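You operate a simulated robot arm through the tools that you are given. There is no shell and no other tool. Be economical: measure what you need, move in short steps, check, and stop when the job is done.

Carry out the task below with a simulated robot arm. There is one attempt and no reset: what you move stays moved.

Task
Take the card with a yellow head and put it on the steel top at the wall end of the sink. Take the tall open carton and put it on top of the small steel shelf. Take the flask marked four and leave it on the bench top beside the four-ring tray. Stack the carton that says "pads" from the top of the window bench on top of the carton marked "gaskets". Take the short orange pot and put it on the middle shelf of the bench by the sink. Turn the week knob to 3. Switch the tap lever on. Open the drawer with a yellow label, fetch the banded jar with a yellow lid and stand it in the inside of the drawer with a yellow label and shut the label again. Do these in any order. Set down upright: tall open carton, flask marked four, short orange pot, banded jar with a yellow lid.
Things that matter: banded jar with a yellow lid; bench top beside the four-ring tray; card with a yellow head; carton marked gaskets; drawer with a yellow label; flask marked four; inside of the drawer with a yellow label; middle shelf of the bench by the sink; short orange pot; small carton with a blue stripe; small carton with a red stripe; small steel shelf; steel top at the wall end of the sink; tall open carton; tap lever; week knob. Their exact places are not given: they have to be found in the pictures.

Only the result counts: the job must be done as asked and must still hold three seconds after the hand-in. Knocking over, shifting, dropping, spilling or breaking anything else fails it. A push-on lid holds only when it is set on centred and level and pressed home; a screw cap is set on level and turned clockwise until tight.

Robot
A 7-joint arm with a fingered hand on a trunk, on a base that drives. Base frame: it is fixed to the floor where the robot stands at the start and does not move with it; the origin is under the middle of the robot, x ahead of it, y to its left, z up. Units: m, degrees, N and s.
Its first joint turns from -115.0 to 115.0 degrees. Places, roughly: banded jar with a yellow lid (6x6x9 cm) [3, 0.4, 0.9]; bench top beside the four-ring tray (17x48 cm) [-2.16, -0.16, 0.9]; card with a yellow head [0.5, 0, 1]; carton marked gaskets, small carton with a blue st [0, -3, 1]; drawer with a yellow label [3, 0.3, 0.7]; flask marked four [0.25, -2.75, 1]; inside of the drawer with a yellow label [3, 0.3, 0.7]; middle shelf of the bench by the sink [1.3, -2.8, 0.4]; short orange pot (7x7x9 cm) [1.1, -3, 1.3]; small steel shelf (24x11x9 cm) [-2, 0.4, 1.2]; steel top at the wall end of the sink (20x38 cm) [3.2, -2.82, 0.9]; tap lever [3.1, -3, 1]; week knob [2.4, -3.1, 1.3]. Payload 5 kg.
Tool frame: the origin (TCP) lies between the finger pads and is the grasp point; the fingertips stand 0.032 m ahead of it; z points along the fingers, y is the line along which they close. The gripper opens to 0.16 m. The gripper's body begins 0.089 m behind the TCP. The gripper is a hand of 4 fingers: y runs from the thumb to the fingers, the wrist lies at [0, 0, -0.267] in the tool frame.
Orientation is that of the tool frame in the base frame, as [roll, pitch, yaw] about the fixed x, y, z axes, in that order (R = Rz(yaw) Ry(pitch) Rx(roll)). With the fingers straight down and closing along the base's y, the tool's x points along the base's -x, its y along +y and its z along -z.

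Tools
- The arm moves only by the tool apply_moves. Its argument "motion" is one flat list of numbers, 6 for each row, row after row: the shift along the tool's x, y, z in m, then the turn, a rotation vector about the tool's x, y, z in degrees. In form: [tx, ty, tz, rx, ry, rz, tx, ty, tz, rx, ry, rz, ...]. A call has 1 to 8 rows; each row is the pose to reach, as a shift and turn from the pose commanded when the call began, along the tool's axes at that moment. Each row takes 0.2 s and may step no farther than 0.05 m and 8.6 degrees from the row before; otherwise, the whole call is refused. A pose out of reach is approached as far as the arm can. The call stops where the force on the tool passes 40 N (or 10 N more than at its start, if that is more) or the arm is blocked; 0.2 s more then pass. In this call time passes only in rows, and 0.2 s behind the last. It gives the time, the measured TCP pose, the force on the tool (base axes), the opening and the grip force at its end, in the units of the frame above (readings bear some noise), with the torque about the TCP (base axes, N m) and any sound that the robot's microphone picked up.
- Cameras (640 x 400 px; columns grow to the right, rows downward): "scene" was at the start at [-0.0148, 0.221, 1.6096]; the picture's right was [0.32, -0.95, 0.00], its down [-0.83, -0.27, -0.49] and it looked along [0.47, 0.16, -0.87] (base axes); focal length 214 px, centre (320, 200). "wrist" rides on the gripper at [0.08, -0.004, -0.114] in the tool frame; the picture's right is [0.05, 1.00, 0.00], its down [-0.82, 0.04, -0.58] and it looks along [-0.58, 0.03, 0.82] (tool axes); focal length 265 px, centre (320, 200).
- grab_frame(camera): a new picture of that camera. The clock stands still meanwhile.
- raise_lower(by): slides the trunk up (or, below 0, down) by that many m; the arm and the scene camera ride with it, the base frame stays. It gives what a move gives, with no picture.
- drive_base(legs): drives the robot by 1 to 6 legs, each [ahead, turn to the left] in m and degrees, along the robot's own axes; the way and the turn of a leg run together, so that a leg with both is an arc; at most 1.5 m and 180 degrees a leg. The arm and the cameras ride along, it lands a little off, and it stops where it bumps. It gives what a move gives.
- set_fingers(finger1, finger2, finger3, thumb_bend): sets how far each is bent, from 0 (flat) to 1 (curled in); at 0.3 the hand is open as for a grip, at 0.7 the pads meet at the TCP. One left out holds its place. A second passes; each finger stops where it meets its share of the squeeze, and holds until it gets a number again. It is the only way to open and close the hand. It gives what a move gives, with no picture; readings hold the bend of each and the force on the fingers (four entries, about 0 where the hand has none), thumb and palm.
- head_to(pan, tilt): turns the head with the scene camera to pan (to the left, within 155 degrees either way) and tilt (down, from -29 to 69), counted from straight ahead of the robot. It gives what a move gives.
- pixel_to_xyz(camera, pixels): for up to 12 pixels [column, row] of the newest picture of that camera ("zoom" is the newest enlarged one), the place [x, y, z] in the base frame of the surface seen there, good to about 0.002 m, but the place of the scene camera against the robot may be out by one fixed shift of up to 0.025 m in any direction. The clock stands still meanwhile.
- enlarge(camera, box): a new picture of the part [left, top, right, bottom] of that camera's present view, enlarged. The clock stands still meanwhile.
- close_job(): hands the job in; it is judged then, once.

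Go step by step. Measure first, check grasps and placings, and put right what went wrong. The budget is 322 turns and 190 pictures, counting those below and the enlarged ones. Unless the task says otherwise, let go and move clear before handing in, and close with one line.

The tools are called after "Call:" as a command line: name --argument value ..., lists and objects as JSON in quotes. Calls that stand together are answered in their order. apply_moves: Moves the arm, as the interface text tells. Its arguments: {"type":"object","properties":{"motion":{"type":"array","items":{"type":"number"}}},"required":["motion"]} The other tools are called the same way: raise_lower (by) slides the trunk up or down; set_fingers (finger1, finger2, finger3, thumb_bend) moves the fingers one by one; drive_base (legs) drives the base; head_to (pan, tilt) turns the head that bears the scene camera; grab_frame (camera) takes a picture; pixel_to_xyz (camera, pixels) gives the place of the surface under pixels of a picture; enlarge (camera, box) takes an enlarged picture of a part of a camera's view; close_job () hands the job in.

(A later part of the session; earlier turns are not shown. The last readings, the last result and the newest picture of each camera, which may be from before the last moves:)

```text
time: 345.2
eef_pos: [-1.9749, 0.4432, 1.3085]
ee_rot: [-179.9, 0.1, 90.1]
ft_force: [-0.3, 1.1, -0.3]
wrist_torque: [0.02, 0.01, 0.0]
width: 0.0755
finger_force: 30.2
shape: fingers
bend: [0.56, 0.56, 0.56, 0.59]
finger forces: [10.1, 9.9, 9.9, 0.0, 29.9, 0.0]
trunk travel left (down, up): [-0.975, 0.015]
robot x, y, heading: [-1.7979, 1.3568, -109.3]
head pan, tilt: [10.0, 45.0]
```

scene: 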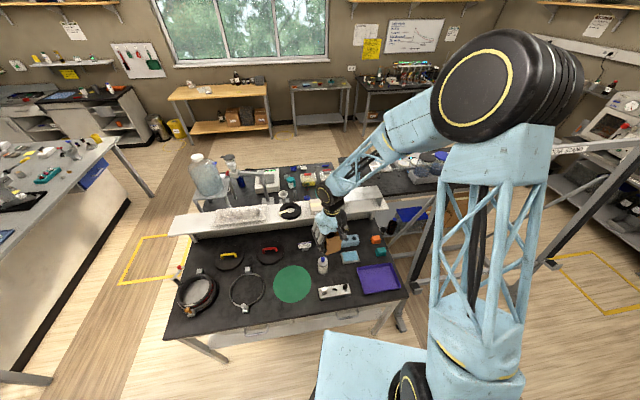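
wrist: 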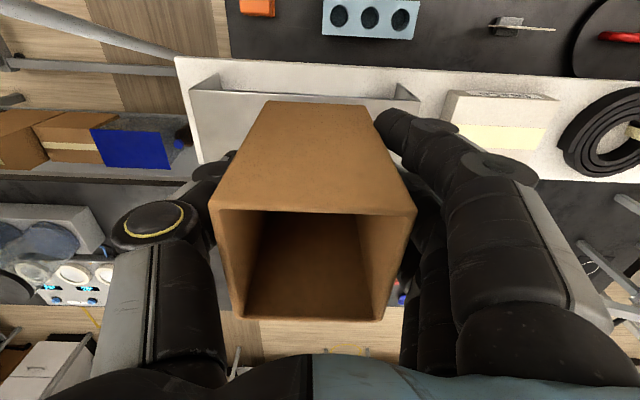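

Call:
apply_moves --motion '[0, 0, 0.001, 0, 0, 0, 0, 0, 0.002, 0, 0, 0]'

Call:
grab_frame --camera "scene"

```text
time: 345.8
eef_pos: [-1.9746, 0.4442, 1.3078]
ee_rot: [-179.9, 0.2, 89.8]
ft_force: [0.1, -1.3, 7.9]
wrist_torque: [-0.01, -0.22, -0.07]
width: 0.0754
finger_force: 30.3
shape: fingers
bend: [0.56, 0.56, 0.56, 0.59]
finger forces: [10.1, 10.0, 9.8, 0.0, 30.5, 0.0]
trunk travel left (down, up): [-0.975, 0.015]
robot x, y, heading: [-1.8007, 1.354, -109.5]
head pan, tilt: [10.0, 45.0]
```

```text
48 pictures are left
```

scene: 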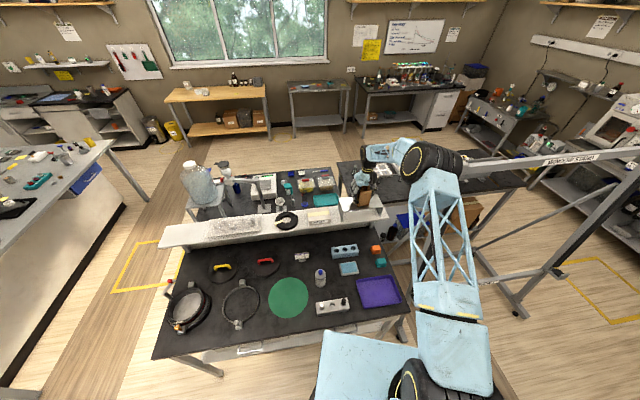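

Contact (7.9 N). Release and lift.

Call:
set_fingers --finger1 0.4 --finger2 0.4 --finger3 0.4 --thumb_bend 0.4

Call:
apply_moves --motion '[0, 0, -0.04, 0, 0, 0, 0, 0, -0.08, 0, 0, 0, 0, 0, -0.12, 0, 0, 0, 0.04, 0.02, -0.13, 0, 0, 0, 0.08, 0.04, -0.13, 0, 0, 0, 0.12, 0.06, -0.13, 0, 0, 0, 0.16, 0.08, -0.13, 0, 0, 0]'

Call:
enlarge --camera "scene" --box '[300, 130, 460, 270]'

```text
time: 346.8
eef_pos: [-1.9751, 0.4432, 1.3073]
ee_rot: [180.0, 0.2, 89.9]
ft_force: [-0.1, -0.4, 0.8]
wrist_torque: [-0.03, -0.03, 0.01]
width: 0.1309
finger_force: 0.0
shape: fingers
bend: [0.4, 0.4, 0.4, 0.4]
finger forces: [0.0, 0.0, 0.0, 0.0, 0.0, 0.0]
trunk travel left (down, up): [-0.975, 0.015]
robot x, y, heading: [-1.7961, 1.3559, -109.2]
head pan, tilt: [10.0, 45.0]
```

```text
time: 348.4
eef_pos: [-1.8949, 0.6044, 1.4389]
ee_rot: [-179.9, 0.2, 90.0]
ft_force: [0.7, 1.0, 0.1]
wrist_torque: [-0.02, 0.06, 0.01]
width: 0.1305
finger_force: 0.0
shape: fingers
bend: [0.4, 0.4, 0.4, 0.4]
finger forces: [0.0, 0.0, 0.0, 0.0, 0.0, 0.0]
trunk travel left (down, up): [-0.975, 0.015]
robot x, y, heading: [-1.7953, 1.3526, -109.4]
head pan, tilt: [10.0, 45.0]
```

```text
2.86 times, centred on (380, 200) of scene
```

zoom: 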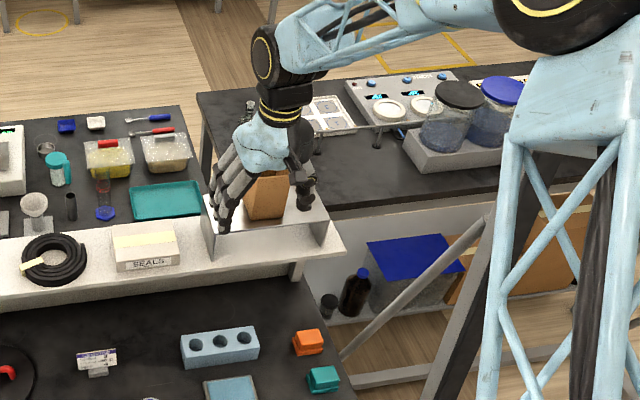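

Carton stands on the steel shelf. Next: jar and drawer on the far east side. Retract and drive east along y≈1.4.

Call:
apply_moves --motion '[0.045, 0.01, 0, 0, 0, 0, 0.09, 0.02, 0, 0, 0, 0, 0.135, 0.03, 0, 0, 0, 0, 0.17, 0.035, 0, 0, 0, 0]'

Call:
drive_base --legs '[[0, 60], [0, 53], [1.5, 0], [0.5, 0]]'

Call:
head_to --pan -30 --tilt 30

Call:
grab_frame --camera "scene"

```text
time: 349.4
eef_pos: [-1.8606, 0.7737, 1.4358]
ee_rot: [-180.0, 0.1, 89.9]
ft_force: [-0.9, 0.3, 0.4]
wrist_torque: [-0.03, 0.0, 0.01]
width: 0.1308
finger_force: 0.1
shape: fingers
bend: [0.4, 0.4, 0.4, 0.4]
finger forces: [0.0, 0.1, 0.0, 0.0, 0.1, 0.0]
trunk travel left (down, up): [-0.975, 0.015]
robot x, y, heading: [-1.7967, 1.357, -109.2]
head pan, tilt: [10.0, 45.0]
```

```text
time: 364.5
eef_pos: [0.7308, 1.6752, 1.4364]
ee_rot: [179.9, 0.0, -156.6]
ft_force: [-0.4, -0.2, -0.3]
wrist_torque: [0.01, 0.01, 0.02]
width: 0.1307
finger_force: 0.0
shape: fingers
bend: [0.4, 0.4, 0.4, 0.4]
finger forces: [0.0, 0.0, 0.0, 0.1, 0.0, 0.1]
trunk travel left (down, up): [-0.975, 0.015]
robot x, y, heading: [0.1648, 1.5002, 4.1]
head pan, tilt: [10.0, 45.0]
```

```text
time: 365.6
eef_pos: [0.7311, 1.6747, 1.4357]
ee_rot: [-179.9, 0.2, -156.6]
ft_force: [0.2, -0.4, 0.3]
wrist_torque: [0.0, 0.0, 0.0]
width: 0.1309
finger_force: 0.1
shape: fingers
bend: [0.4, 0.4, 0.4, 0.4]
finger forces: [0.0, 0.0, 0.0, 0.1, 0.0, 0.1]
trunk travel left (down, up): [-0.975, 0.015]
robot x, y, heading: [0.1689, 1.4984, 4.0]
head pan, tilt: [-30.0, 30.0]
```

```text
46 pictures are left
```

scene: 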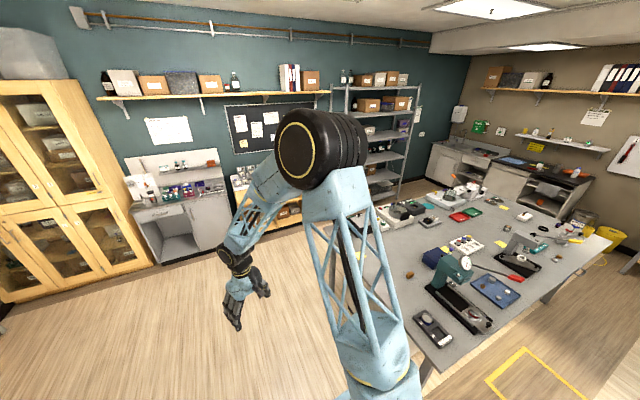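

Call:
pixel_to_xyz --camera "scene" --pixels '[[420, 365], [380, 340], [245, 185], [300, 215], [200, 260], [140, 215], [290, 290], [330, 240], [350, 245], [180, 190]]'

Call:
drive_base --legs '[[0, -4], [1.3, 0]]'

Call:
grab_frame --camera "scene"

```text
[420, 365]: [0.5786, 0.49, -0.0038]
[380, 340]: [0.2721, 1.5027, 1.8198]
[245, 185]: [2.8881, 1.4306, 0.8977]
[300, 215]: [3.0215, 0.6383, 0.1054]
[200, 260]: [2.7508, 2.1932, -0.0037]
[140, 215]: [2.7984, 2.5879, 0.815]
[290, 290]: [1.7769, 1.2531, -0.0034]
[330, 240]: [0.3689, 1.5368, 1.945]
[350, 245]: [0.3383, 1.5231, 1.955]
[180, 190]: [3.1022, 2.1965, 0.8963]
```

```text
time: 372.6
eef_pos: [2.0381, 1.6366, 1.4368]
ee_rot: [-180.0, 0.1, -160.6]
ft_force: [0.5, 0.7, -1.2]
wrist_torque: [0.02, -0.02, 0.0]
width: 0.1308
finger_force: 0.0
shape: fingers
bend: [0.4, 0.4, 0.4, 0.4]
finger forces: [0.0, 0.1, 0.0, 0.0, 0.0, 0.0]
trunk travel left (down, up): [-0.975, 0.015]
robot x, y, heading: [1.4653, 1.5035, 0.1]
head pan, tilt: [-30.0, 30.0]
```

```text
45 pictures are left
```

scene: 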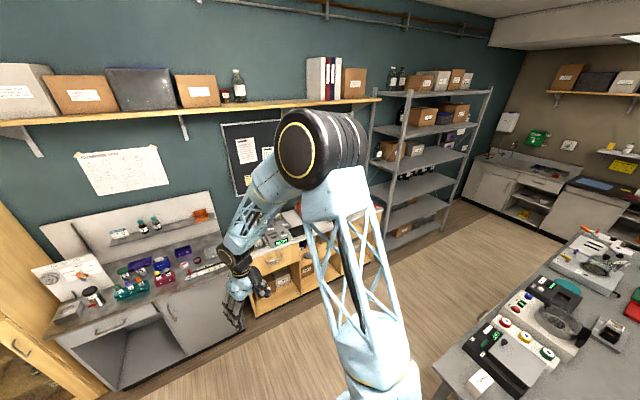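

Call:
pixel_to_xyz --camera "scene" --pixels '[[440, 365], [510, 305], [575, 240], [465, 330], [345, 260], [270, 300], [225, 320], [420, 260]]'

Call:
drive_base --legs '[[0.7, 0]]'

Call:
grab_frame --camera "scene"

```text
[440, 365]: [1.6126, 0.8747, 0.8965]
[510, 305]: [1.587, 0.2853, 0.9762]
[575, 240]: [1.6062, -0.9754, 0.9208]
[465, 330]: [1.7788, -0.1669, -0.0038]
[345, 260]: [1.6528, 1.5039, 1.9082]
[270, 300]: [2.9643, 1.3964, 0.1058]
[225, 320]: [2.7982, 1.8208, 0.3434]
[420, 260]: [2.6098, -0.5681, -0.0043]
```

```text
time: 376.4
eef_pos: [2.7346, 1.65, 1.4354]
ee_rot: [-180.0, 0.1, -160.0]
ft_force: [-0.1, 0.7, 0.3]
wrist_torque: [0.01, 0.01, -0.01]
width: 0.1307
finger_force: 0.0
shape: fingers
bend: [0.4, 0.4, 0.4, 0.4]
finger forces: [0.0, 0.1, 0.0, 0.1, 0.0, 0.0]
trunk travel left (down, up): [-0.975, 0.015]
robot x, y, heading: [2.1643, 1.5077, 1.0]
head pan, tilt: [-30.0, 30.0]
```

```text
44 pictures are left
```

scene: 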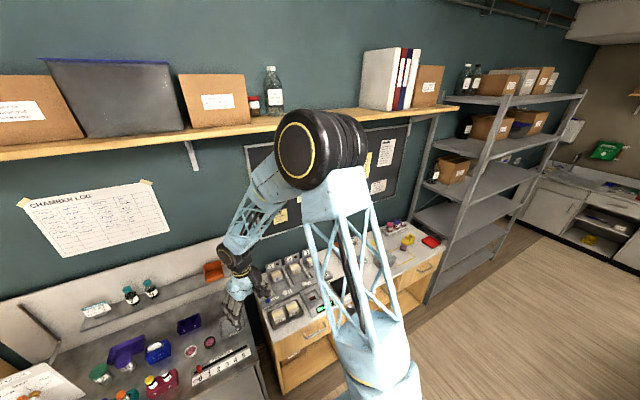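

Call:
drive_base --legs '[[0, -91], [1.1, 0], [0, 65]]'

Call:
head_to --pan 10 --tilt 50

Call:
grab_frame --camera "scene"

Call:
grab_frame --camera "wrist"

```text
time: 389.2
eef_pos: [2.687, 0.2398, 1.4355]
ee_rot: [-179.9, 0.1, 171.1]
ft_force: [0.6, 0.0, -0.2]
wrist_torque: [-0.01, 0.0, 0.0]
width: 0.1304
finger_force: 0.1
shape: fingers
bend: [0.4, 0.4, 0.4, 0.4]
finger forces: [0.1, 0.1, 0.0, 0.1, 0.1, 0.0]
trunk travel left (down, up): [-0.975, 0.015]
robot x, y, heading: [2.1204, 0.3951, -28.3]
head pan, tilt: [-30.0, 30.0]
```

```text
time: 390.2
eef_pos: [2.6866, 0.2405, 1.4354]
ee_rot: [180.0, 0.1, 171.0]
ft_force: [-0.9, -0.1, -0.1]
wrist_torque: [0.0, 0.02, -0.01]
width: 0.1308
finger_force: 0.1
shape: fingers
bend: [0.4, 0.4, 0.4, 0.4]
finger forces: [0.0, 0.0, 0.1, 0.0, 0.1, 0.0]
trunk travel left (down, up): [-0.975, 0.015]
robot x, y, heading: [2.1188, 0.3957, -28.6]
head pan, tilt: [10.0, 50.0]
```

```text
43 pictures are left
```

scene: 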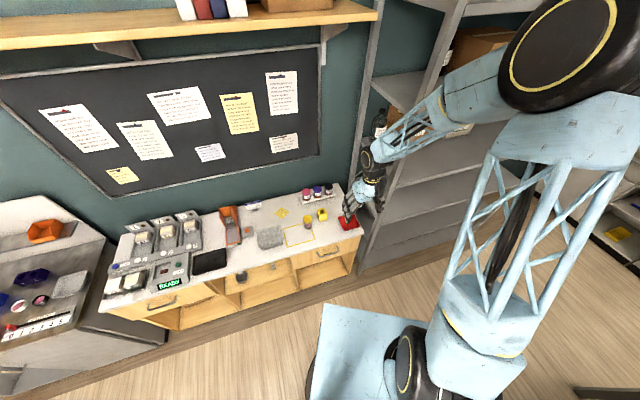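

```text
42 pictures are left
```

wrist: 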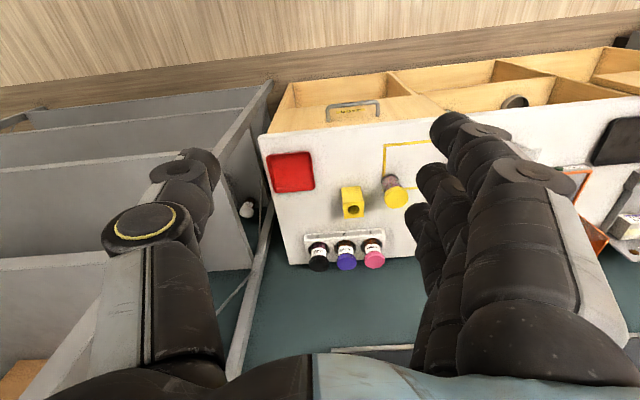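

Call:
enlarge --camera "wrist" --box '[255, 70, 455, 280]'

Call:
pixel_to_xyz --camera "zoom" --pixels '[[450, 240], [430, 215], [380, 200], [300, 110], [215, 125], [380, 90], [300, 145], [80, 190], [295, 250], [110, 70], [450, 130], [290, 60]]'

Call:
enlarge --camera "scene" --box '[210, 180, 370, 320]'

```text
1.90 times, centred on (355, 175) of wrist
```

zoom: 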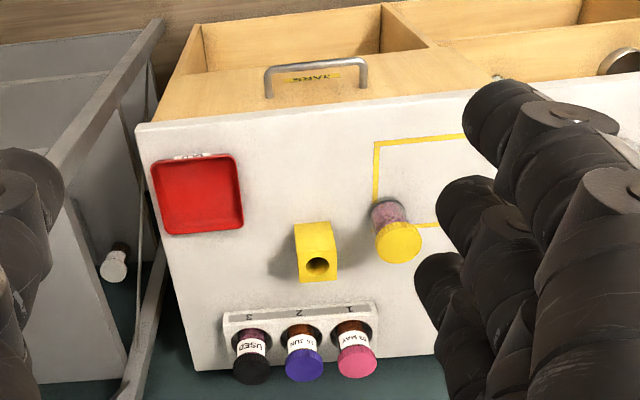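

```text
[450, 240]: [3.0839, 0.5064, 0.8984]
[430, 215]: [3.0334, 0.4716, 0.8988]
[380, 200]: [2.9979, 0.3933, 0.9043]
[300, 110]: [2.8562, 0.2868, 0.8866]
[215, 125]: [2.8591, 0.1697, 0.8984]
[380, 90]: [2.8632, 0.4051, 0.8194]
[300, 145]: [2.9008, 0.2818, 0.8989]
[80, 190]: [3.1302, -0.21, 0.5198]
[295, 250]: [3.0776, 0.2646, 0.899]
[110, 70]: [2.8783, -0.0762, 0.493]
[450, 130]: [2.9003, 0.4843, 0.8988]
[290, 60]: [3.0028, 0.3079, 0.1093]
```

```text
2.86 times, centred on (290, 250) of scene
```

zoom: 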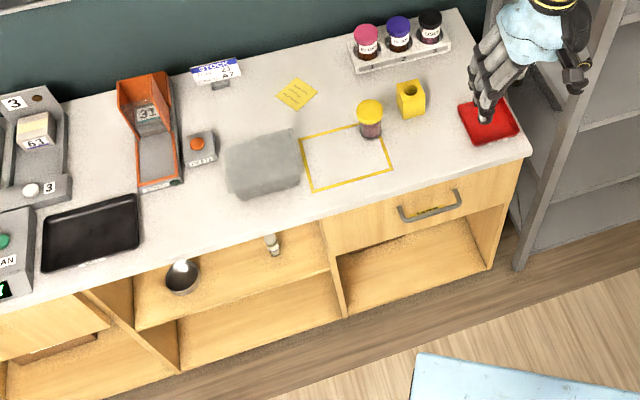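

Call:
pixel_to_xyz --camera "wrist" --pixels '[[396, 195], [388, 195], [404, 193], [396, 204], [390, 178], [388, 176], [352, 102], [330, 112], [377, 108], [340, 103], [365, 101], [352, 112]]'

```text
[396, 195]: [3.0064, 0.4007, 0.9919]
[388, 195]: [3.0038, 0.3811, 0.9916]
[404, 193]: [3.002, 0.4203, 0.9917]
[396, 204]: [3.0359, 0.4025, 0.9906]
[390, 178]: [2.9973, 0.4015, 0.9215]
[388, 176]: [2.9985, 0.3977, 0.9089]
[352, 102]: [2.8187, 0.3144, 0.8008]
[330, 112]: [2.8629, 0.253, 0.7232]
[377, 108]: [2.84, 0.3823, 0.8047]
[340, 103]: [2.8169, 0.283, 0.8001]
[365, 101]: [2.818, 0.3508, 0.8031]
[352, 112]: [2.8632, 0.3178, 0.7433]
```

Jar lid centre (3.02,0.40,0.992); the drawer with the yellow JARS label has its handle bar at x≈2.82, y≈0.317, z≈0.80. I'll stand further south to pull it with a horizontal hand: first reposition and roll the hand.

Call:
drive_base --legs '[[0, -61], [0.6, 0], [0, 120]]'

Call:
set_fingers --finger1 0.52 --finger2 0.52 --finger3 0.52 --thumb_bend 0.52

```text
time: 401.7
eef_pos: [2.5551, 0.2049, 1.4355]
ee_rot: [-179.9, 0.2, -129.7]
ft_force: [0.2, -0.5, 0.5]
wrist_torque: [0.01, 0.02, 0.0]
width: 0.1306
finger_force: 0.3
shape: fingers
bend: [0.4, 0.4, 0.4, 0.4]
finger forces: [0.0, 0.0, 0.0, 0.1, 0.0, 0.0]
trunk travel left (down, up): [-0.975, 0.015]
robot x, y, heading: [2.1325, -0.2045, 30.8]
head pan, tilt: [10.0, 50.0]
```

```text
time: 402.7
eef_pos: [2.5538, 0.2053, 1.4347]
ee_rot: [179.9, 0.1, -129.7]
ft_force: [0.1, -0.6, 0.1]
wrist_torque: [-0.01, -0.02, 0.01]
width: 0.0847
finger_force: 0.1
shape: fingers
bend: [0.52, 0.52, 0.52, 0.52]
finger forces: [0.0, 0.0, 0.0, 0.1, 0.1, 0.0]
trunk travel left (down, up): [-0.975, 0.015]
robot x, y, heading: [2.1318, -0.2047, 31.0]
head pan, tilt: [10.0, 50.0]
```

Call:
apply_moves --motion '[-0.023, -0.005, 0, 0, 0, 8.5, -0.045, -0.01, 0, 0, 0, 17, -0.068, -0.015, 0, 0, 0, 25.5, -0.09, -0.02, 0, 0, 0, 34, -0.113, -0.025, 0, 0, 0, 42.5, -0.135, -0.03, 0, 0, 0, 51, -0.158, -0.036, 0, 0, 0, 59.5, -0.179, -0.041, 0, 0, 0, 68]'

Call:
apply_moves --motion '[0, 0, 0, 0, 0, 8.5, 0, 0, 0, 0, 0, 17, 0, 0, 0, 0, 0, 25.5, 0, 0, 0, 0, 0, 34, 0, 0, 0, 0, 0, 42.5, 0, 0, 0, 0, 0, 51, 0, 0, 0, 0, 0, 59.5, 0, 0, 0, 0, 0, 68]'

Call:
apply_moves --motion '[0, 0, 0, 0, 0, 4, 0, 0, 0, -8, 0, 4, 0, 0, 0, -16, 0, 4]'

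```text
time: 404.5
eef_pos: [2.6999, 0.3171, 1.4333]
ee_rot: [-180.0, 0.1, 162.2]
ft_force: [0.3, 0.2, 0.4]
wrist_torque: [-0.06, 0.01, -0.01]
width: 0.0843
finger_force: 0.0
shape: fingers
bend: [0.52, 0.52, 0.52, 0.52]
finger forces: [0.0, 0.1, 0.1, 0.0, 0.1, 0.1]
trunk travel left (down, up): [-0.975, 0.015]
robot x, y, heading: [2.1365, -0.2024, 31.2]
head pan, tilt: [10.0, 50.0]
```

```text
time: 406.3
eef_pos: [2.7009, 0.3176, 1.4357]
ee_rot: [179.8, 0.0, 94.1]
ft_force: [0.4, 0.2, 0.8]
wrist_torque: [0.0, -0.03, 0.0]
width: 0.084
finger_force: 0.0
shape: fingers
bend: [0.52, 0.52, 0.52, 0.52]
finger forces: [0.0, 0.0, 0.0, 0.0, 0.1, 0.0]
trunk travel left (down, up): [-0.975, 0.015]
robot x, y, heading: [2.1348, -0.2042, 31.2]
head pan, tilt: [10.0, 50.0]
```

```text
time: 407.1
eef_pos: [2.7005, 0.3168, 1.4369]
ee_rot: [163.8, -0.6, 90.4]
ft_force: [0.5, -0.5, 0.1]
wrist_torque: [-0.01, -0.01, 0.01]
width: 0.0839
finger_force: 0.0
shape: fingers
bend: [0.52, 0.52, 0.52, 0.52]
finger forces: [0.0, 0.0, 0.0, 0.1, 0.1, 0.1]
trunk travel left (down, up): [-0.975, 0.015]
robot x, y, heading: [2.13, -0.2042, 30.9]
head pan, tilt: [10.0, 50.0]
```

Call:
apply_moves --motion '[0, 0, 0, -8.4, 0, 0, 0, 0, 0, -16.8, 0, 0, 0, 0, 0, -25.2, 0, 0, 0, 0, 0, -33.6, 0, 0, 0, 0, 0, -42, 0, 0, 0, 0, 0, -50.4, 0, 0, 0, 0, 0, -58.8, 0, 0, 0, 0, 0, -67.2, 0, 0]'

Call:
apply_moves --motion '[0, 0, 0, -6.6, 0, 0]'

Call:
raise_lower --by -0.4

Call:
raise_lower --by -0.236

Call:
grab_frame --camera "wrist"

Call:
grab_frame --camera "scene"

```text
time: 408.9
eef_pos: [2.6909, 0.33, 1.4524]
ee_rot: [98.9, -4.7, 90.3]
ft_force: [0.5, 0.0, 1.1]
wrist_torque: [0.01, 0.06, 0.02]
width: 0.0836
finger_force: 0.1
shape: fingers
bend: [0.52, 0.52, 0.52, 0.52]
finger forces: [0.1, 0.0, 0.0, 0.1, 0.0, 0.0]
trunk travel left (down, up): [-0.975, 0.015]
robot x, y, heading: [2.1314, -0.2068, 31.3]
head pan, tilt: [10.0, 50.0]
```

```text
time: 409.5
eef_pos: [2.6926, 0.3362, 1.4624]
ee_rot: [94.1, -7.6, 89.9]
ft_force: [-0.4, 0.5, 0.1]
wrist_torque: [0.0, 0.02, 0.0]
width: 0.0837
finger_force: 0.2
shape: fingers
bend: [0.52, 0.52, 0.52, 0.52]
finger forces: [0.1, 0.1, 0.1, 0.0, 0.0, 0.0]
trunk travel left (down, up): [-0.975, 0.015]
robot x, y, heading: [2.133, -0.207, 31.1]
head pan, tilt: [10.0, 50.0]
stopped in row 1: the arm was blocked; the commanded pose is now the measured one
```

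```text
time: 413.3
eef_pos: [2.6912, 0.3355, 1.0628]
ee_rot: [93.9, -7.6, 89.9]
ft_force: [0.0, -0.3, 0.2]
wrist_torque: [0.03, 0.0, 0.01]
width: 0.0836
finger_force: 0.1
shape: fingers
bend: [0.52, 0.52, 0.52, 0.52]
finger forces: [0.0, 0.0, 0.1, 0.0, 0.0, 0.1]
trunk travel left (down, up): [-0.575, 0.415]
robot x, y, heading: [2.1355, -0.2052, 30.8]
head pan, tilt: [10.0, 50.0]
```

```text
time: 415.8
eef_pos: [2.6894, 0.3358, 0.8251]
ee_rot: [93.9, -7.6, 89.8]
ft_force: [0.3, -0.7, -1.0]
wrist_torque: [0.01, -0.03, 0.02]
width: 0.0837
finger_force: 0.1
shape: fingers
bend: [0.52, 0.52, 0.52, 0.52]
finger forces: [0.0, 0.2, 0.0, 0.0, 0.0, 0.1]
trunk travel left (down, up): [-0.339, 0.651]
robot x, y, heading: [2.1342, -0.2048, 31.3]
head pan, tilt: [10.0, 50.0]
```

```text
39 pictures are left
```

wrist: 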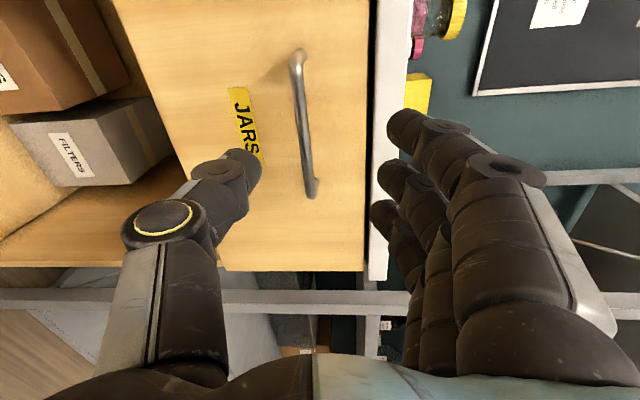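

```text
38 pictures are left
```

scene: 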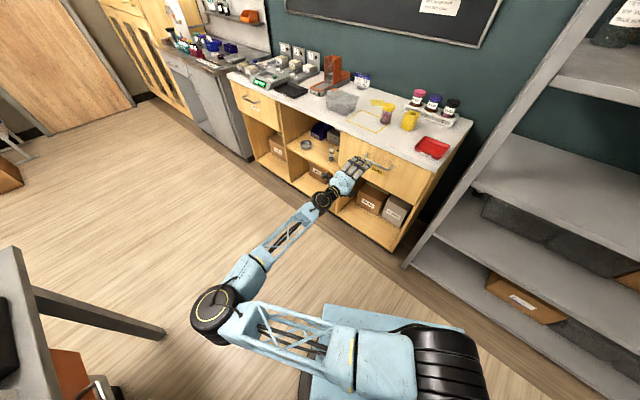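

Call:
pixel_to_xyz --camera "scene" --pixels '[[212, 308], [200, 300], [245, 275], [355, 180], [375, 165], [385, 168], [30, 300]]'

Call:
apply_moves --motion '[-0.011, -0.007, 0.025, -2, 0, -3.8, -0.022, -0.0133, 0.05, -3.9, 0, -7.6]'

Call:
grab_frame --camera "wrist"

```text
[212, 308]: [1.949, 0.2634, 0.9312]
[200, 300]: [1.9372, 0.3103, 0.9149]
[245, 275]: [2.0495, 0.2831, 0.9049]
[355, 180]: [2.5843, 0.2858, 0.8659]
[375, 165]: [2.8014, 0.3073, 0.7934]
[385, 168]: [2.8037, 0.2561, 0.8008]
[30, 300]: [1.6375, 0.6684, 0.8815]
```

```text
time: 416.6
eef_pos: [2.7155, 0.3473, 0.8293]
ee_rot: [93.2, -6.2, 91.5]
ft_force: [0.8, 0.3, 0.7]
wrist_torque: [0.0, -0.02, 0.02]
width: 0.0839
finger_force: 0.1
shape: fingers
bend: [0.52, 0.52, 0.52, 0.52]
finger forces: [0.0, 0.0, 0.0, 0.0, 0.0, 0.0]
trunk travel left (down, up): [-0.339, 0.651]
robot x, y, heading: [2.1339, -0.2062, 31.2]
head pan, tilt: [10.0, 50.0]
stopped in row 2: the arm was blocked; the commanded pose is now the measured one
```

```text
37 pictures are left
```

wrist: 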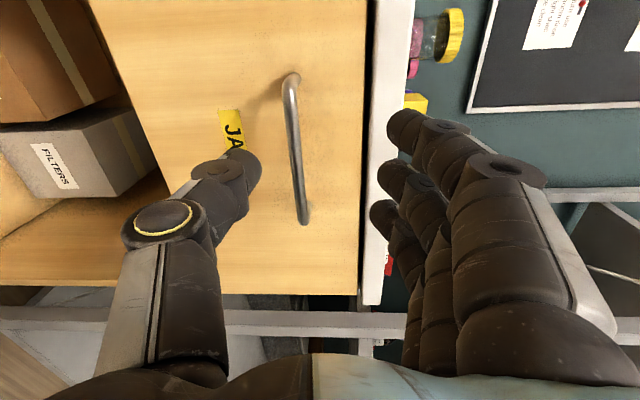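

The arm is at a joint limit this close; I'll back the base off to the south and approach stretched out.

Call:
raise_lower --by 0.4

Call:
drive_base --legs '[[0, 50], [-0.27, 0]]'

Call:
grab_frame --camera "scene"

```text
time: 420.4
eef_pos: [2.716, 0.3492, 1.2291]
ee_rot: [93.2, -6.1, 91.7]
ft_force: [-0.3, 0.2, -0.4]
wrist_torque: [-0.01, 0.01, -0.02]
width: 0.0836
finger_force: 0.1
shape: fingers
bend: [0.52, 0.52, 0.52, 0.52]
finger forces: [0.0, 0.0, 0.0, 0.1, 0.1, 0.0]
trunk travel left (down, up): [-0.739, 0.251]
robot x, y, heading: [2.1329, -0.2072, 31.0]
head pan, tilt: [10.0, 50.0]
```

```text
time: 424.7
eef_pos: [2.0353, 0.3312, 1.2296]
ee_rot: [93.1, -6.2, 142.2]
ft_force: [-0.3, -0.9, -0.6]
wrist_torque: [-0.02, 0.0, 0.0]
width: 0.0839
finger_force: 0.1
shape: fingers
bend: [0.52, 0.52, 0.52, 0.52]
finger forces: [0.1, 0.1, 0.0, 0.1, 0.1, 0.0]
trunk travel left (down, up): [-0.739, 0.251]
robot x, y, heading: [2.093, -0.473, 81.7]
head pan, tilt: [10.0, 50.0]
```

```text
36 pictures are left
```

scene: 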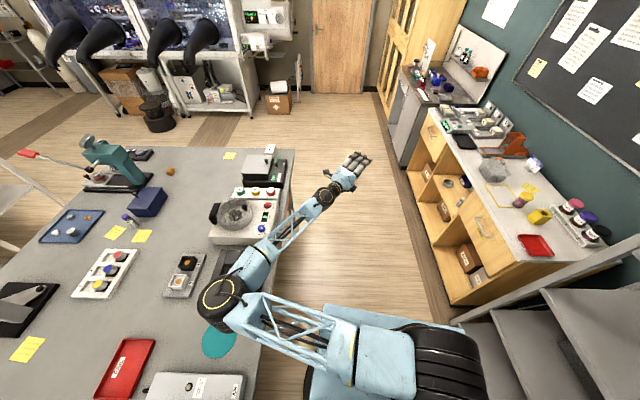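

Call:
apply_moves --motion '[-0.036, 0, 0.029, 0, -6, 0, -0.072, 0, 0.058, 0, -12, 0, -0.108, 0, 0.087, 0, -18, 0, -0.144, 0, 0.116, 0, -24, 0, -0.18, 0, 0.145, 0, -30, 0, -0.216, 0, 0.174, 0, -36, 0, -0.252, 0, 0.203, 0, -42, 0, -0.288, 0, 0.232, 0, -48, 0]'

```text
time: 426.1
eef_pos: [2.1461, 0.3731, 1.23]
ee_rot: [99.8, -8.0, 117.0]
ft_force: [0.0, 0.0, 0.1]
wrist_torque: [0.02, 0.03, -0.03]
width: 0.0837
finger_force: 0.0
shape: fingers
bend: [0.52, 0.52, 0.52, 0.52]
finger forces: [0.1, 0.0, 0.1, 0.1, 0.0, 0.1]
trunk travel left (down, up): [-0.739, 0.251]
robot x, y, heading: [2.0966, -0.4706, 81.8]
head pan, tilt: [10.0, 50.0]
stopped in row 7: the arm was blocked; the commanded pose is now the measured one
```

The non-radial wrist pose is the limit. I'll return the hand to pointing down, then use a 45° tilt from a better stance.

Call:
apply_moves --motion '[0, 0, 0, 8.4, 0, 0, 0, 0, 0, 16.8, 0, 0, 0, 0, 0, 25.2, 0, 0, 0, 0, 0, 33.6, 0, 0, 0, 0, 0, 42, 0, 0, 0, 0, 0, 50.4, 0, 0, 0, 0, 0, 58.8, 0, 0, 0, 0, 0, 67.2, 0, 0]'

Call:
apply_moves --motion '[0, 0, 0, 6.5, 4, 0, 0, 0, 0, 12.8, 8, 0]'

Call:
grab_frame --camera "scene"

```text
time: 427.9
eef_pos: [2.1482, 0.3724, 1.2279]
ee_rot: [167.0, -7.7, 117.1]
ft_force: [0.3, -0.7, 0.4]
wrist_torque: [0.01, 0.06, 0.04]
width: 0.0837
finger_force: 0.1
shape: fingers
bend: [0.52, 0.52, 0.52, 0.52]
finger forces: [0.1, 0.1, 0.1, 0.1, 0.0, 0.0]
trunk travel left (down, up): [-0.739, 0.251]
robot x, y, heading: [2.0953, -0.4674, 81.6]
head pan, tilt: [10.0, 50.0]
```

```text
time: 428.5
eef_pos: [2.1451, 0.3736, 1.2274]
ee_rot: [179.6, -15.7, 118.1]
ft_force: [0.2, -0.7, 0.3]
wrist_torque: [-0.02, -0.02, -0.02]
width: 0.0836
finger_force: 0.0
shape: fingers
bend: [0.52, 0.52, 0.52, 0.52]
finger forces: [0.0, 0.0, 0.0, 0.0, 0.0, 0.1]
trunk travel left (down, up): [-0.739, 0.251]
robot x, y, heading: [2.098, -0.4682, 81.9]
head pan, tilt: [10.0, 50.0]
```

```text
35 pictures are left
```

scene: 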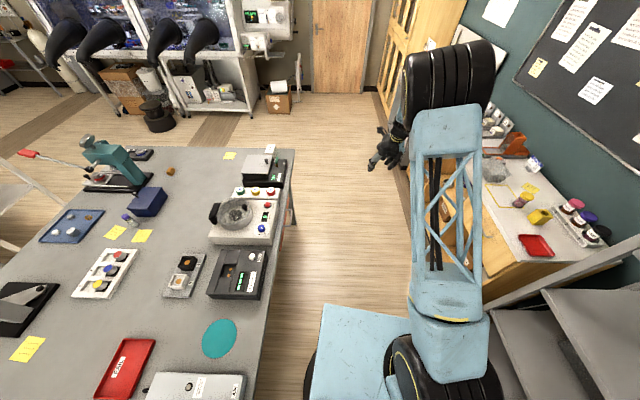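

Call:
apply_moves --motion '[0, 0, 0, 0, -8, 0, 0, 0, 0, 0, -15.7, 0]'

Call:
drive_base --legs '[[0, 15], [0.37, 0], [0, -80]]'

```text
time: 429.1
eef_pos: [2.1474, 0.3737, 1.2279]
ee_rot: [179.4, 0.1, 117.6]
ft_force: [-0.1, -0.4, 0.2]
wrist_torque: [-0.02, 0.01, 0.01]
width: 0.0839
finger_force: 0.1
shape: fingers
bend: [0.52, 0.52, 0.52, 0.52]
finger forces: [0.0, 0.0, 0.1, 0.0, 0.0, 0.1]
trunk travel left (down, up): [-0.739, 0.251]
robot x, y, heading: [2.0958, -0.466, 81.5]
head pan, tilt: [10.0, 50.0]
```

```text
time: 435.9
eef_pos: [2.8299, 0.2228, 1.2288]
ee_rot: [179.5, 0.0, 54.0]
ft_force: [0.7, 0.6, 0.9]
wrist_torque: [0.0, 0.01, 0.0]
width: 0.0838
finger_force: 0.0
shape: fingers
bend: [0.52, 0.52, 0.52, 0.52]
finger forces: [0.1, 0.1, 0.0, 0.0, 0.0, 0.0]
trunk travel left (down, up): [-0.739, 0.251]
robot x, y, heading: [2.0553, -0.1046, 18.2]
head pan, tilt: [10.0, 50.0]
```

Call:
apply_moves --motion '[0.001, -0.03, 0, 0, 0, -7.2, 0.002, -0.06, 0, 0, 0, -14.4, 0.003, -0.09, 0, 0, 0, -21.6, 0.004, -0.12, 0, 0, 0, -28.8, 0.0055, -0.152, 0, 0, 0, -36]'

Call:
apply_moves --motion '[0, 0, 0, -8, 0, 0, 0, 0, 0, -16, 0, 0, 0, 0, 0, -24, 0, 0, 0, 0, 0, -32, 0, 0, 0, 0, 0, -40, 0, 0, 0, 0, 0, -45, 0, 0]'

Call:
raise_lower --by -0.38

Call:
grab_frame --camera "wrist"

```text
time: 437.1
eef_pos: [2.7099, 0.3179, 1.2273]
ee_rot: [179.6, 0.2, 90.2]
ft_force: [-0.6, 0.0, 0.2]
wrist_torque: [-0.03, 0.0, 0.01]
width: 0.0835
finger_force: 0.1
shape: fingers
bend: [0.52, 0.52, 0.52, 0.52]
finger forces: [0.0, 0.0, 0.0, 0.0, 0.1, 0.0]
trunk travel left (down, up): [-0.739, 0.251]
robot x, y, heading: [2.0548, -0.1025, 18.3]
head pan, tilt: [10.0, 50.0]
```

```text
time: 438.5
eef_pos: [2.7097, 0.3187, 1.2286]
ee_rot: [134.4, 0.3, 90.1]
ft_force: [0.0, 0.2, 0.2]
wrist_torque: [-0.02, 0.0, -0.04]
width: 0.0836
finger_force: 0.0
shape: fingers
bend: [0.52, 0.52, 0.52, 0.52]
finger forces: [0.0, 0.0, 0.0, 0.1, 0.0, 0.0]
trunk travel left (down, up): [-0.739, 0.251]
robot x, y, heading: [2.0528, -0.1063, 18.1]
head pan, tilt: [10.0, 50.0]
```

```text
time: 442.2
eef_pos: [2.7109, 0.3149, 0.846]
ee_rot: [134.6, 0.3, 90.0]
ft_force: [-0.5, -0.3, 0.0]
wrist_torque: [-0.01, 0.01, 0.01]
width: 0.084
finger_force: 0.1
shape: fingers
bend: [0.52, 0.52, 0.52, 0.52]
finger forces: [0.0, 0.1, 0.0, 0.0, 0.0, 0.1]
trunk travel left (down, up): [-0.359, 0.631]
robot x, y, heading: [2.0504, -0.1076, 18.1]
head pan, tilt: [10.0, 50.0]
```

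```text
34 pictures are left
```

wrist: 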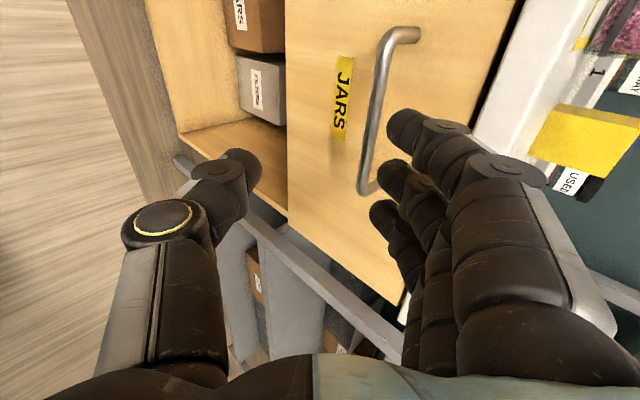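

Call:
pixel_to_xyz --camera "wrist" --pixels '[[381, 80], [376, 110], [370, 150], [366, 180], [395, 40], [415, 35], [330, 120], [440, 60], [385, 190]]'

```text
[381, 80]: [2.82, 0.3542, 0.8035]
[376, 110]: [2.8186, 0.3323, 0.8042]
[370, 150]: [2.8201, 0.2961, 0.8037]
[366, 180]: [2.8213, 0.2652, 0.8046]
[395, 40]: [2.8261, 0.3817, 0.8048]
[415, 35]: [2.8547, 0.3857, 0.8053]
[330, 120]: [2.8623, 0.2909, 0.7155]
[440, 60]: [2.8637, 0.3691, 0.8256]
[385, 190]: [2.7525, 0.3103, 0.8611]
```

Call:
set_fingers --finger1 0.6 --finger2 0.6 --finger3 0.6 --thumb_bend 0.6

Call:
apply_moves --motion '[0, 0.017, 0.031, 0, 0, 0, 0, 0.034, 0.062, 0, 0, 0, 0, 0.05, 0.0926, 0, 0, 0]'

Call:
grab_frame --camera "wrist"

```text
time: 443.2
eef_pos: [2.7108, 0.3163, 0.8463]
ee_rot: [134.6, 0.4, 90.1]
ft_force: [0.5, 0.0, 0.6]
wrist_torque: [-0.02, 0.02, -0.02]
width: 0.0539
finger_force: 0.0
shape: fingers
bend: [0.6, 0.6, 0.6, 0.6]
finger forces: [0.1, 0.0, 0.1, 0.1, 0.0, 0.0]
trunk travel left (down, up): [-0.359, 0.631]
robot x, y, heading: [2.0536, -0.1033, 17.8]
head pan, tilt: [10.0, 50.0]
```

```text
time: 444.0
eef_pos: [2.811, 0.3165, 0.817]
ee_rot: [134.6, 0.3, 90.1]
ft_force: [-0.4, -0.3, 0.1]
wrist_torque: [0.01, 0.02, -0.02]
width: 0.0538
finger_force: 0.1
shape: fingers
bend: [0.6, 0.6, 0.6, 0.6]
finger forces: [0.0, 0.0, 0.1, 0.1, 0.0, 0.1]
trunk travel left (down, up): [-0.359, 0.631]
robot x, y, heading: [2.0531, -0.1045, 18.0]
head pan, tilt: [10.0, 50.0]
```

```text
33 pictures are left
```

wrist: 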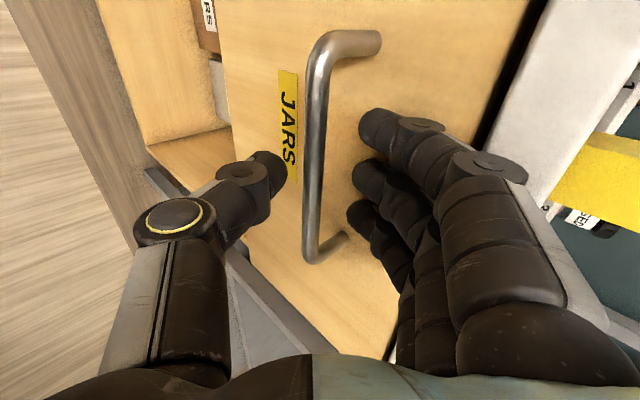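

The bar is neatly between fingers (behind it) and thumb. Close and pull toward −x.

Call:
set_fingers --finger1 0.8 --finger2 0.8 --finger3 0.8 --thumb_bend 0.8

Call:
apply_moves --motion '[0, -0.018, -0.018, 0, 0, 0, 0, -0.036, -0.036, 0, 0, 0, 0, -0.053, -0.053, 0, 0, 0, 0, -0.071, -0.071, 0, 0, 0]'

Call:
grab_frame --camera "wrist"

```text
time: 445.0
eef_pos: [2.8103, 0.3169, 0.8157]
ee_rot: [134.7, 0.3, 90.1]
ft_force: [1.2, 3.1, -7.4]
wrist_torque: [0.04, 0.12, 0.01]
width: 0.027
finger_force: 27.7
shape: fingers
bend: [0.72, 0.72, 0.72, 0.69]
finger forces: [8.4, 8.2, 8.2, 0.1, 29.4, 0.0]
trunk travel left (down, up): [-0.359, 0.631]
robot x, y, heading: [2.0549, -0.1072, 18.0]
head pan, tilt: [10.0, 50.0]
```

```text
time: 446.0
eef_pos: [2.709, 0.3161, 0.8165]
ee_rot: [134.6, 0.3, 90.1]
ft_force: [-1.4, -1.0, 4.4]
wrist_torque: [-0.01, 0.02, 0.02]
width: 0.0266
finger_force: 30.5
shape: fingers
bend: [0.73, 0.73, 0.73, 0.69]
finger forces: [10.5, 10.6, 10.8, 0.0, 28.7, 0.0]
trunk travel left (down, up): [-0.359, 0.631]
robot x, y, heading: [2.052, -0.1056, 18.1]
head pan, tilt: [10.0, 50.0]
```

```text
32 pictures are left
```

wrist: 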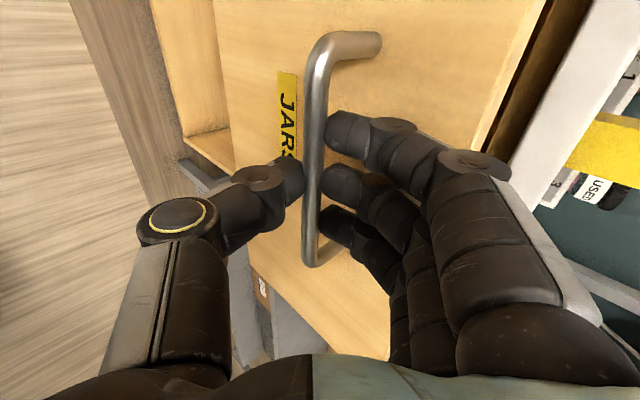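

Call:
apply_moves --motion '[0, -0.018, -0.018, 0, 0, 0, 0, -0.036, -0.036, 0, 0, 0, 0, -0.053, -0.053, 0, 0, 0, 0, -0.071, -0.071, 0, 0, 0, 0, -0.085, -0.085, 0, 0, 0]'

Call:
grab_frame --camera "scene"

```text
time: 447.2
eef_pos: [2.5886, 0.3163, 0.8153]
ee_rot: [134.6, 0.4, 90.2]
ft_force: [-3.4, 4.0, -3.7]
wrist_torque: [0.04, 0.13, 0.07]
width: 0.0269
finger_force: 28.1
shape: fingers
bend: [0.73, 0.73, 0.73, 0.69]
finger forces: [8.7, 8.8, 8.6, 0.1, 29.9, 0.1]
trunk travel left (down, up): [-0.359, 0.631]
robot x, y, heading: [2.0532, -0.1015, 18.2]
head pan, tilt: [10.0, 50.0]
```

```text
31 pictures are left
```

scene: 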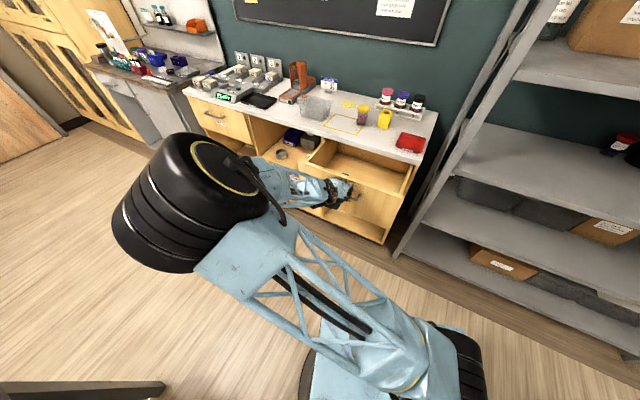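

Drawer is open 0.22 m. Release and back off the way I came, then raise.

Call:
set_fingers --finger1 0.6 --finger2 0.6 --finger3 0.6 --thumb_bend 0.6

Call:
apply_moves --motion '[0, -0.015, -0.03, 0, 0, 0, 0, -0.03, -0.06, 0, 0, 0, 0, -0.04, -0.09, 0, 0, 0]'

Call:
raise_lower --by 0.38

Call:
apply_moves --motion '[0, 0, 0, 8, 0, 0, 0, 0, 0, 16, 0, 0, 0, 0, 0, 24, 0, 0, 0, 0, 0, 32, 0, 0, 0, 0, 0, 40, 0, 0, 0, 0, 0, 45.4, 0, 0]'

Call:
grab_frame --camera "wrist"

```text
time: 448.2
eef_pos: [2.5888, 0.3163, 0.8157]
ee_rot: [134.7, 0.3, 90.1]
ft_force: [1.2, -0.5, 0.5]
wrist_torque: [0.02, 0.03, -0.02]
width: 0.0525
finger_force: 0.0
shape: fingers
bend: [0.6, 0.6, 0.6, 0.6]
finger forces: [0.0, 0.1, 0.0, 0.1, 0.0, 0.1]
trunk travel left (down, up): [-0.359, 0.631]
robot x, y, heading: [2.0543, -0.1021, 18.2]
head pan, tilt: [10.0, 50.0]
```

```text
time: 449.0
eef_pos: [2.497, 0.3151, 0.8502]
ee_rot: [134.6, 0.3, 90.1]
ft_force: [0.0, -0.4, 0.1]
wrist_torque: [0.01, 0.0, -0.02]
width: 0.053
finger_force: 0.0
shape: fingers
bend: [0.6, 0.6, 0.6, 0.6]
finger forces: [0.1, 0.0, 0.1, 0.0, 0.1, 0.0]
trunk travel left (down, up): [-0.359, 0.631]
robot x, y, heading: [2.0504, -0.1036, 18.3]
head pan, tilt: [10.0, 50.0]
```

```text
time: 452.7
eef_pos: [2.4972, 0.315, 1.2296]
ee_rot: [134.5, 0.3, 90.2]
ft_force: [0.3, 0.2, 0.5]
wrist_torque: [0.03, -0.01, 0.03]
width: 0.0528
finger_force: 0.0
shape: fingers
bend: [0.6, 0.6, 0.6, 0.6]
finger forces: [0.0, 0.0, 0.0, 0.0, 0.0, 0.0]
trunk travel left (down, up): [-0.739, 0.251]
robot x, y, heading: [2.0522, -0.1064, 17.9]
head pan, tilt: [10.0, 50.0]
```

```text
time: 454.1
eef_pos: [2.4978, 0.3158, 1.2299]
ee_rot: [-180.0, 0.3, 90.1]
ft_force: [-0.4, -0.4, -0.2]
wrist_torque: [-0.04, 0.03, 0.0]
width: 0.0534
finger_force: 0.1
shape: fingers
bend: [0.6, 0.6, 0.6, 0.6]
finger forces: [0.1, 0.0, 0.0, 0.0, 0.0, 0.1]
trunk travel left (down, up): [-0.739, 0.251]
robot x, y, heading: [2.0539, -0.1038, 18.4]
head pan, tilt: [10.0, 50.0]
```

```text
30 pictures are left
```

wrist: 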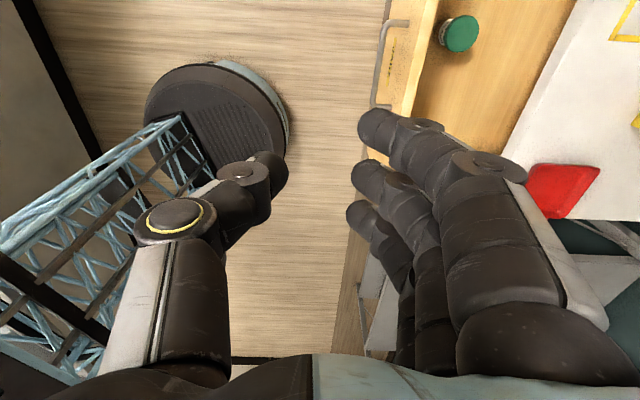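

Call:
drive_base --legs '[[0, 74], [0.42, 0], [0, -95]]'

Call:
set_fingers --finger1 0.38 --finger2 0.38 --finger3 0.38 --thumb_bend 0.38

Call:
grab_frame --camera "wrist"

```text
time: 464.2
eef_pos: [2.6048, 0.5463, 1.2302]
ee_rot: [-179.8, 0.2, 69.2]
ft_force: [-0.7, 0.0, -0.1]
wrist_torque: [-0.03, 0.02, 0.0]
width: 0.0531
finger_force: 0.1
shape: fingers
bend: [0.6, 0.6, 0.6, 0.6]
finger forces: [0.0, 0.0, 0.0, 0.1, 0.1, 0.0]
trunk travel left (down, up): [-0.739, 0.251]
robot x, y, heading: [2.0442, 0.3136, -2.8]
head pan, tilt: [10.0, 50.0]
```

```text
time: 465.2
eef_pos: [2.6046, 0.546, 1.2298]
ee_rot: [-179.9, 0.3, 69.2]
ft_force: [-0.4, -0.2, -0.6]
wrist_torque: [0.02, -0.02, 0.0]
width: 0.1384
finger_force: 0.0
shape: fingers
bend: [0.38, 0.38, 0.38, 0.38]
finger forces: [0.0, 0.0, 0.0, 0.0, 0.1, 0.1]
trunk travel left (down, up): [-0.739, 0.251]
robot x, y, heading: [2.0389, 0.315, -2.8]
head pan, tilt: [10.0, 50.0]
```

```text
29 pictures are left
```

wrist: 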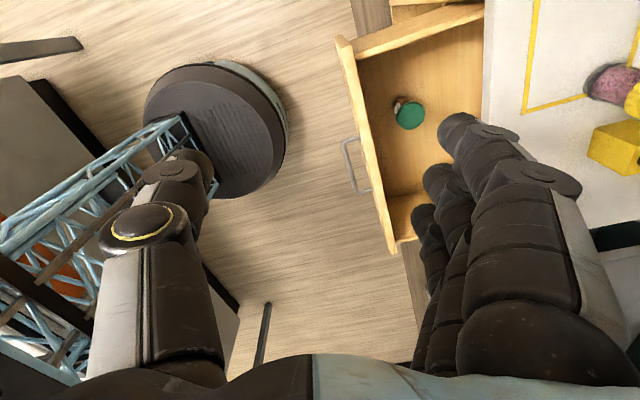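

Call:
pixel_to_xyz --camera "wrist" --pixels '[[595, 130], [590, 165], [615, 150], [632, 98], [610, 85], [408, 112], [400, 102], [380, 160], [440, 90], [372, 110], [350, 60], [400, 240]]'

Call:
drive_base --legs '[[0.09, 0]]'

```text
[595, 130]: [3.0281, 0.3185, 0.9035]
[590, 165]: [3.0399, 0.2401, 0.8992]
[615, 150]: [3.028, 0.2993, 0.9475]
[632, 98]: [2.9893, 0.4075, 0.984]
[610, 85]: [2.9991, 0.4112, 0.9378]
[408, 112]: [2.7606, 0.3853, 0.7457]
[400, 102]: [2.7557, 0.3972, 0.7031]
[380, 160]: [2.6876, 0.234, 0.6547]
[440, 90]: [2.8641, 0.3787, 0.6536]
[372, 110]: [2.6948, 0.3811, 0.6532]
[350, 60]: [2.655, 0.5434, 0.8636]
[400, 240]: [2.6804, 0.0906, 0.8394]
```

```text
time: 466.3
eef_pos: [2.6997, 0.5407, 1.2293]
ee_rot: [-179.9, 0.3, 69.2]
ft_force: [-0.5, 0.2, -1.4]
wrist_torque: [0.02, 0.08, 0.03]
width: 0.1386
finger_force: 0.0
shape: fingers
bend: [0.38, 0.38, 0.38, 0.38]
finger forces: [0.1, 0.0, 0.0, 0.0, 0.0, 0.0]
trunk travel left (down, up): [-0.739, 0.251]
robot x, y, heading: [2.1351, 0.3057, -2.8]
head pan, tilt: [10.0, 50.0]
```

Drawer floor z≈0.654, a green‑lidded jar stands at (2.765,0.39) inside; I'll use (2.727,0.235). Now go above the yellow‑lidded jar with closing along y.

Call:
apply_moves --motion '[-0.002, 0.044, 0.014, 0, 0, 8.5, -0.004, 0.087, 0.028, 0, 0, 17, -0.006, 0.131, 0.041, 0, 0, 25.5, -0.009, 0.175, 0.055, 0, 0, 34, -0.011, 0.218, 0.069, 0, 0, 42.5, -0.013, 0.262, 0.083, 0, 0, 51, -0.015, 0.305, 0.096, 0, 0, 59.5, -0.017, 0.349, 0.11, 0, 0, 68]'

Call:
set_fingers --finger1 0.44 --finger2 0.44 --finger3 0.44 --thumb_bend 0.44

Call:
grab_frame --camera "wrist"

```text
time: 468.1
eef_pos: [3.0212, 0.3984, 1.1189]
ee_rot: [179.6, 0.1, 0.9]
ft_force: [0.0, -0.4, 0.0]
wrist_torque: [0.02, 0.06, 0.01]
width: 0.1385
finger_force: 0.0
shape: fingers
bend: [0.38, 0.38, 0.38, 0.38]
finger forces: [0.0, 0.0, 0.1, 0.1, 0.0, 0.1]
trunk travel left (down, up): [-0.739, 0.251]
robot x, y, heading: [2.1357, 0.308, -2.8]
head pan, tilt: [10.0, 50.0]
```

```text
time: 469.1
eef_pos: [3.0186, 0.4001, 1.1191]
ee_rot: [179.7, 0.1, 1.3]
ft_force: [-0.4, -0.3, -0.6]
wrist_torque: [-0.01, 0.03, 0.0]
width: 0.1163
finger_force: 0.1
shape: fingers
bend: [0.44, 0.44, 0.44, 0.44]
finger forces: [0.2, 0.0, 0.0, 0.0, 0.0, 0.0]
trunk travel left (down, up): [-0.739, 0.251]
robot x, y, heading: [2.1317, 0.3022, -3.0]
head pan, tilt: [10.0, 50.0]
```

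```text
28 pictures are left
```

wrist: 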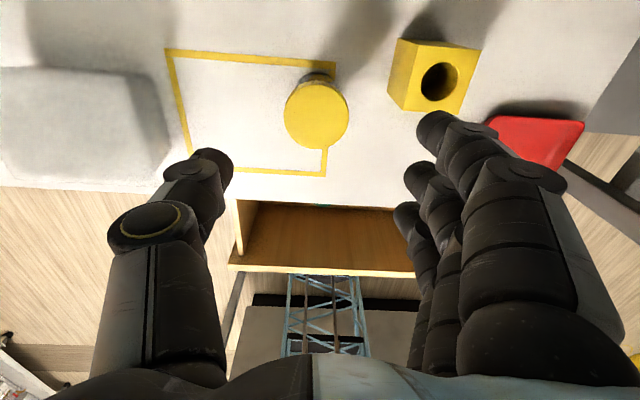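

Call:
pixel_to_xyz --camera "wrist" --pixels '[[316, 113], [287, 113], [346, 113], [316, 82], [316, 143], [410, 45], [420, 95], [475, 60]]'

```text
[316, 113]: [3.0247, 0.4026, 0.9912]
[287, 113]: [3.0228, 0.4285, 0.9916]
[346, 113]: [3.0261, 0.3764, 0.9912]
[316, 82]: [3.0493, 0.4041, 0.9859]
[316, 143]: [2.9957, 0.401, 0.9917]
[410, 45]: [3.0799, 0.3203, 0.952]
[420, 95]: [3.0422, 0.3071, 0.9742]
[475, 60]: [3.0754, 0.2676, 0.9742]
```

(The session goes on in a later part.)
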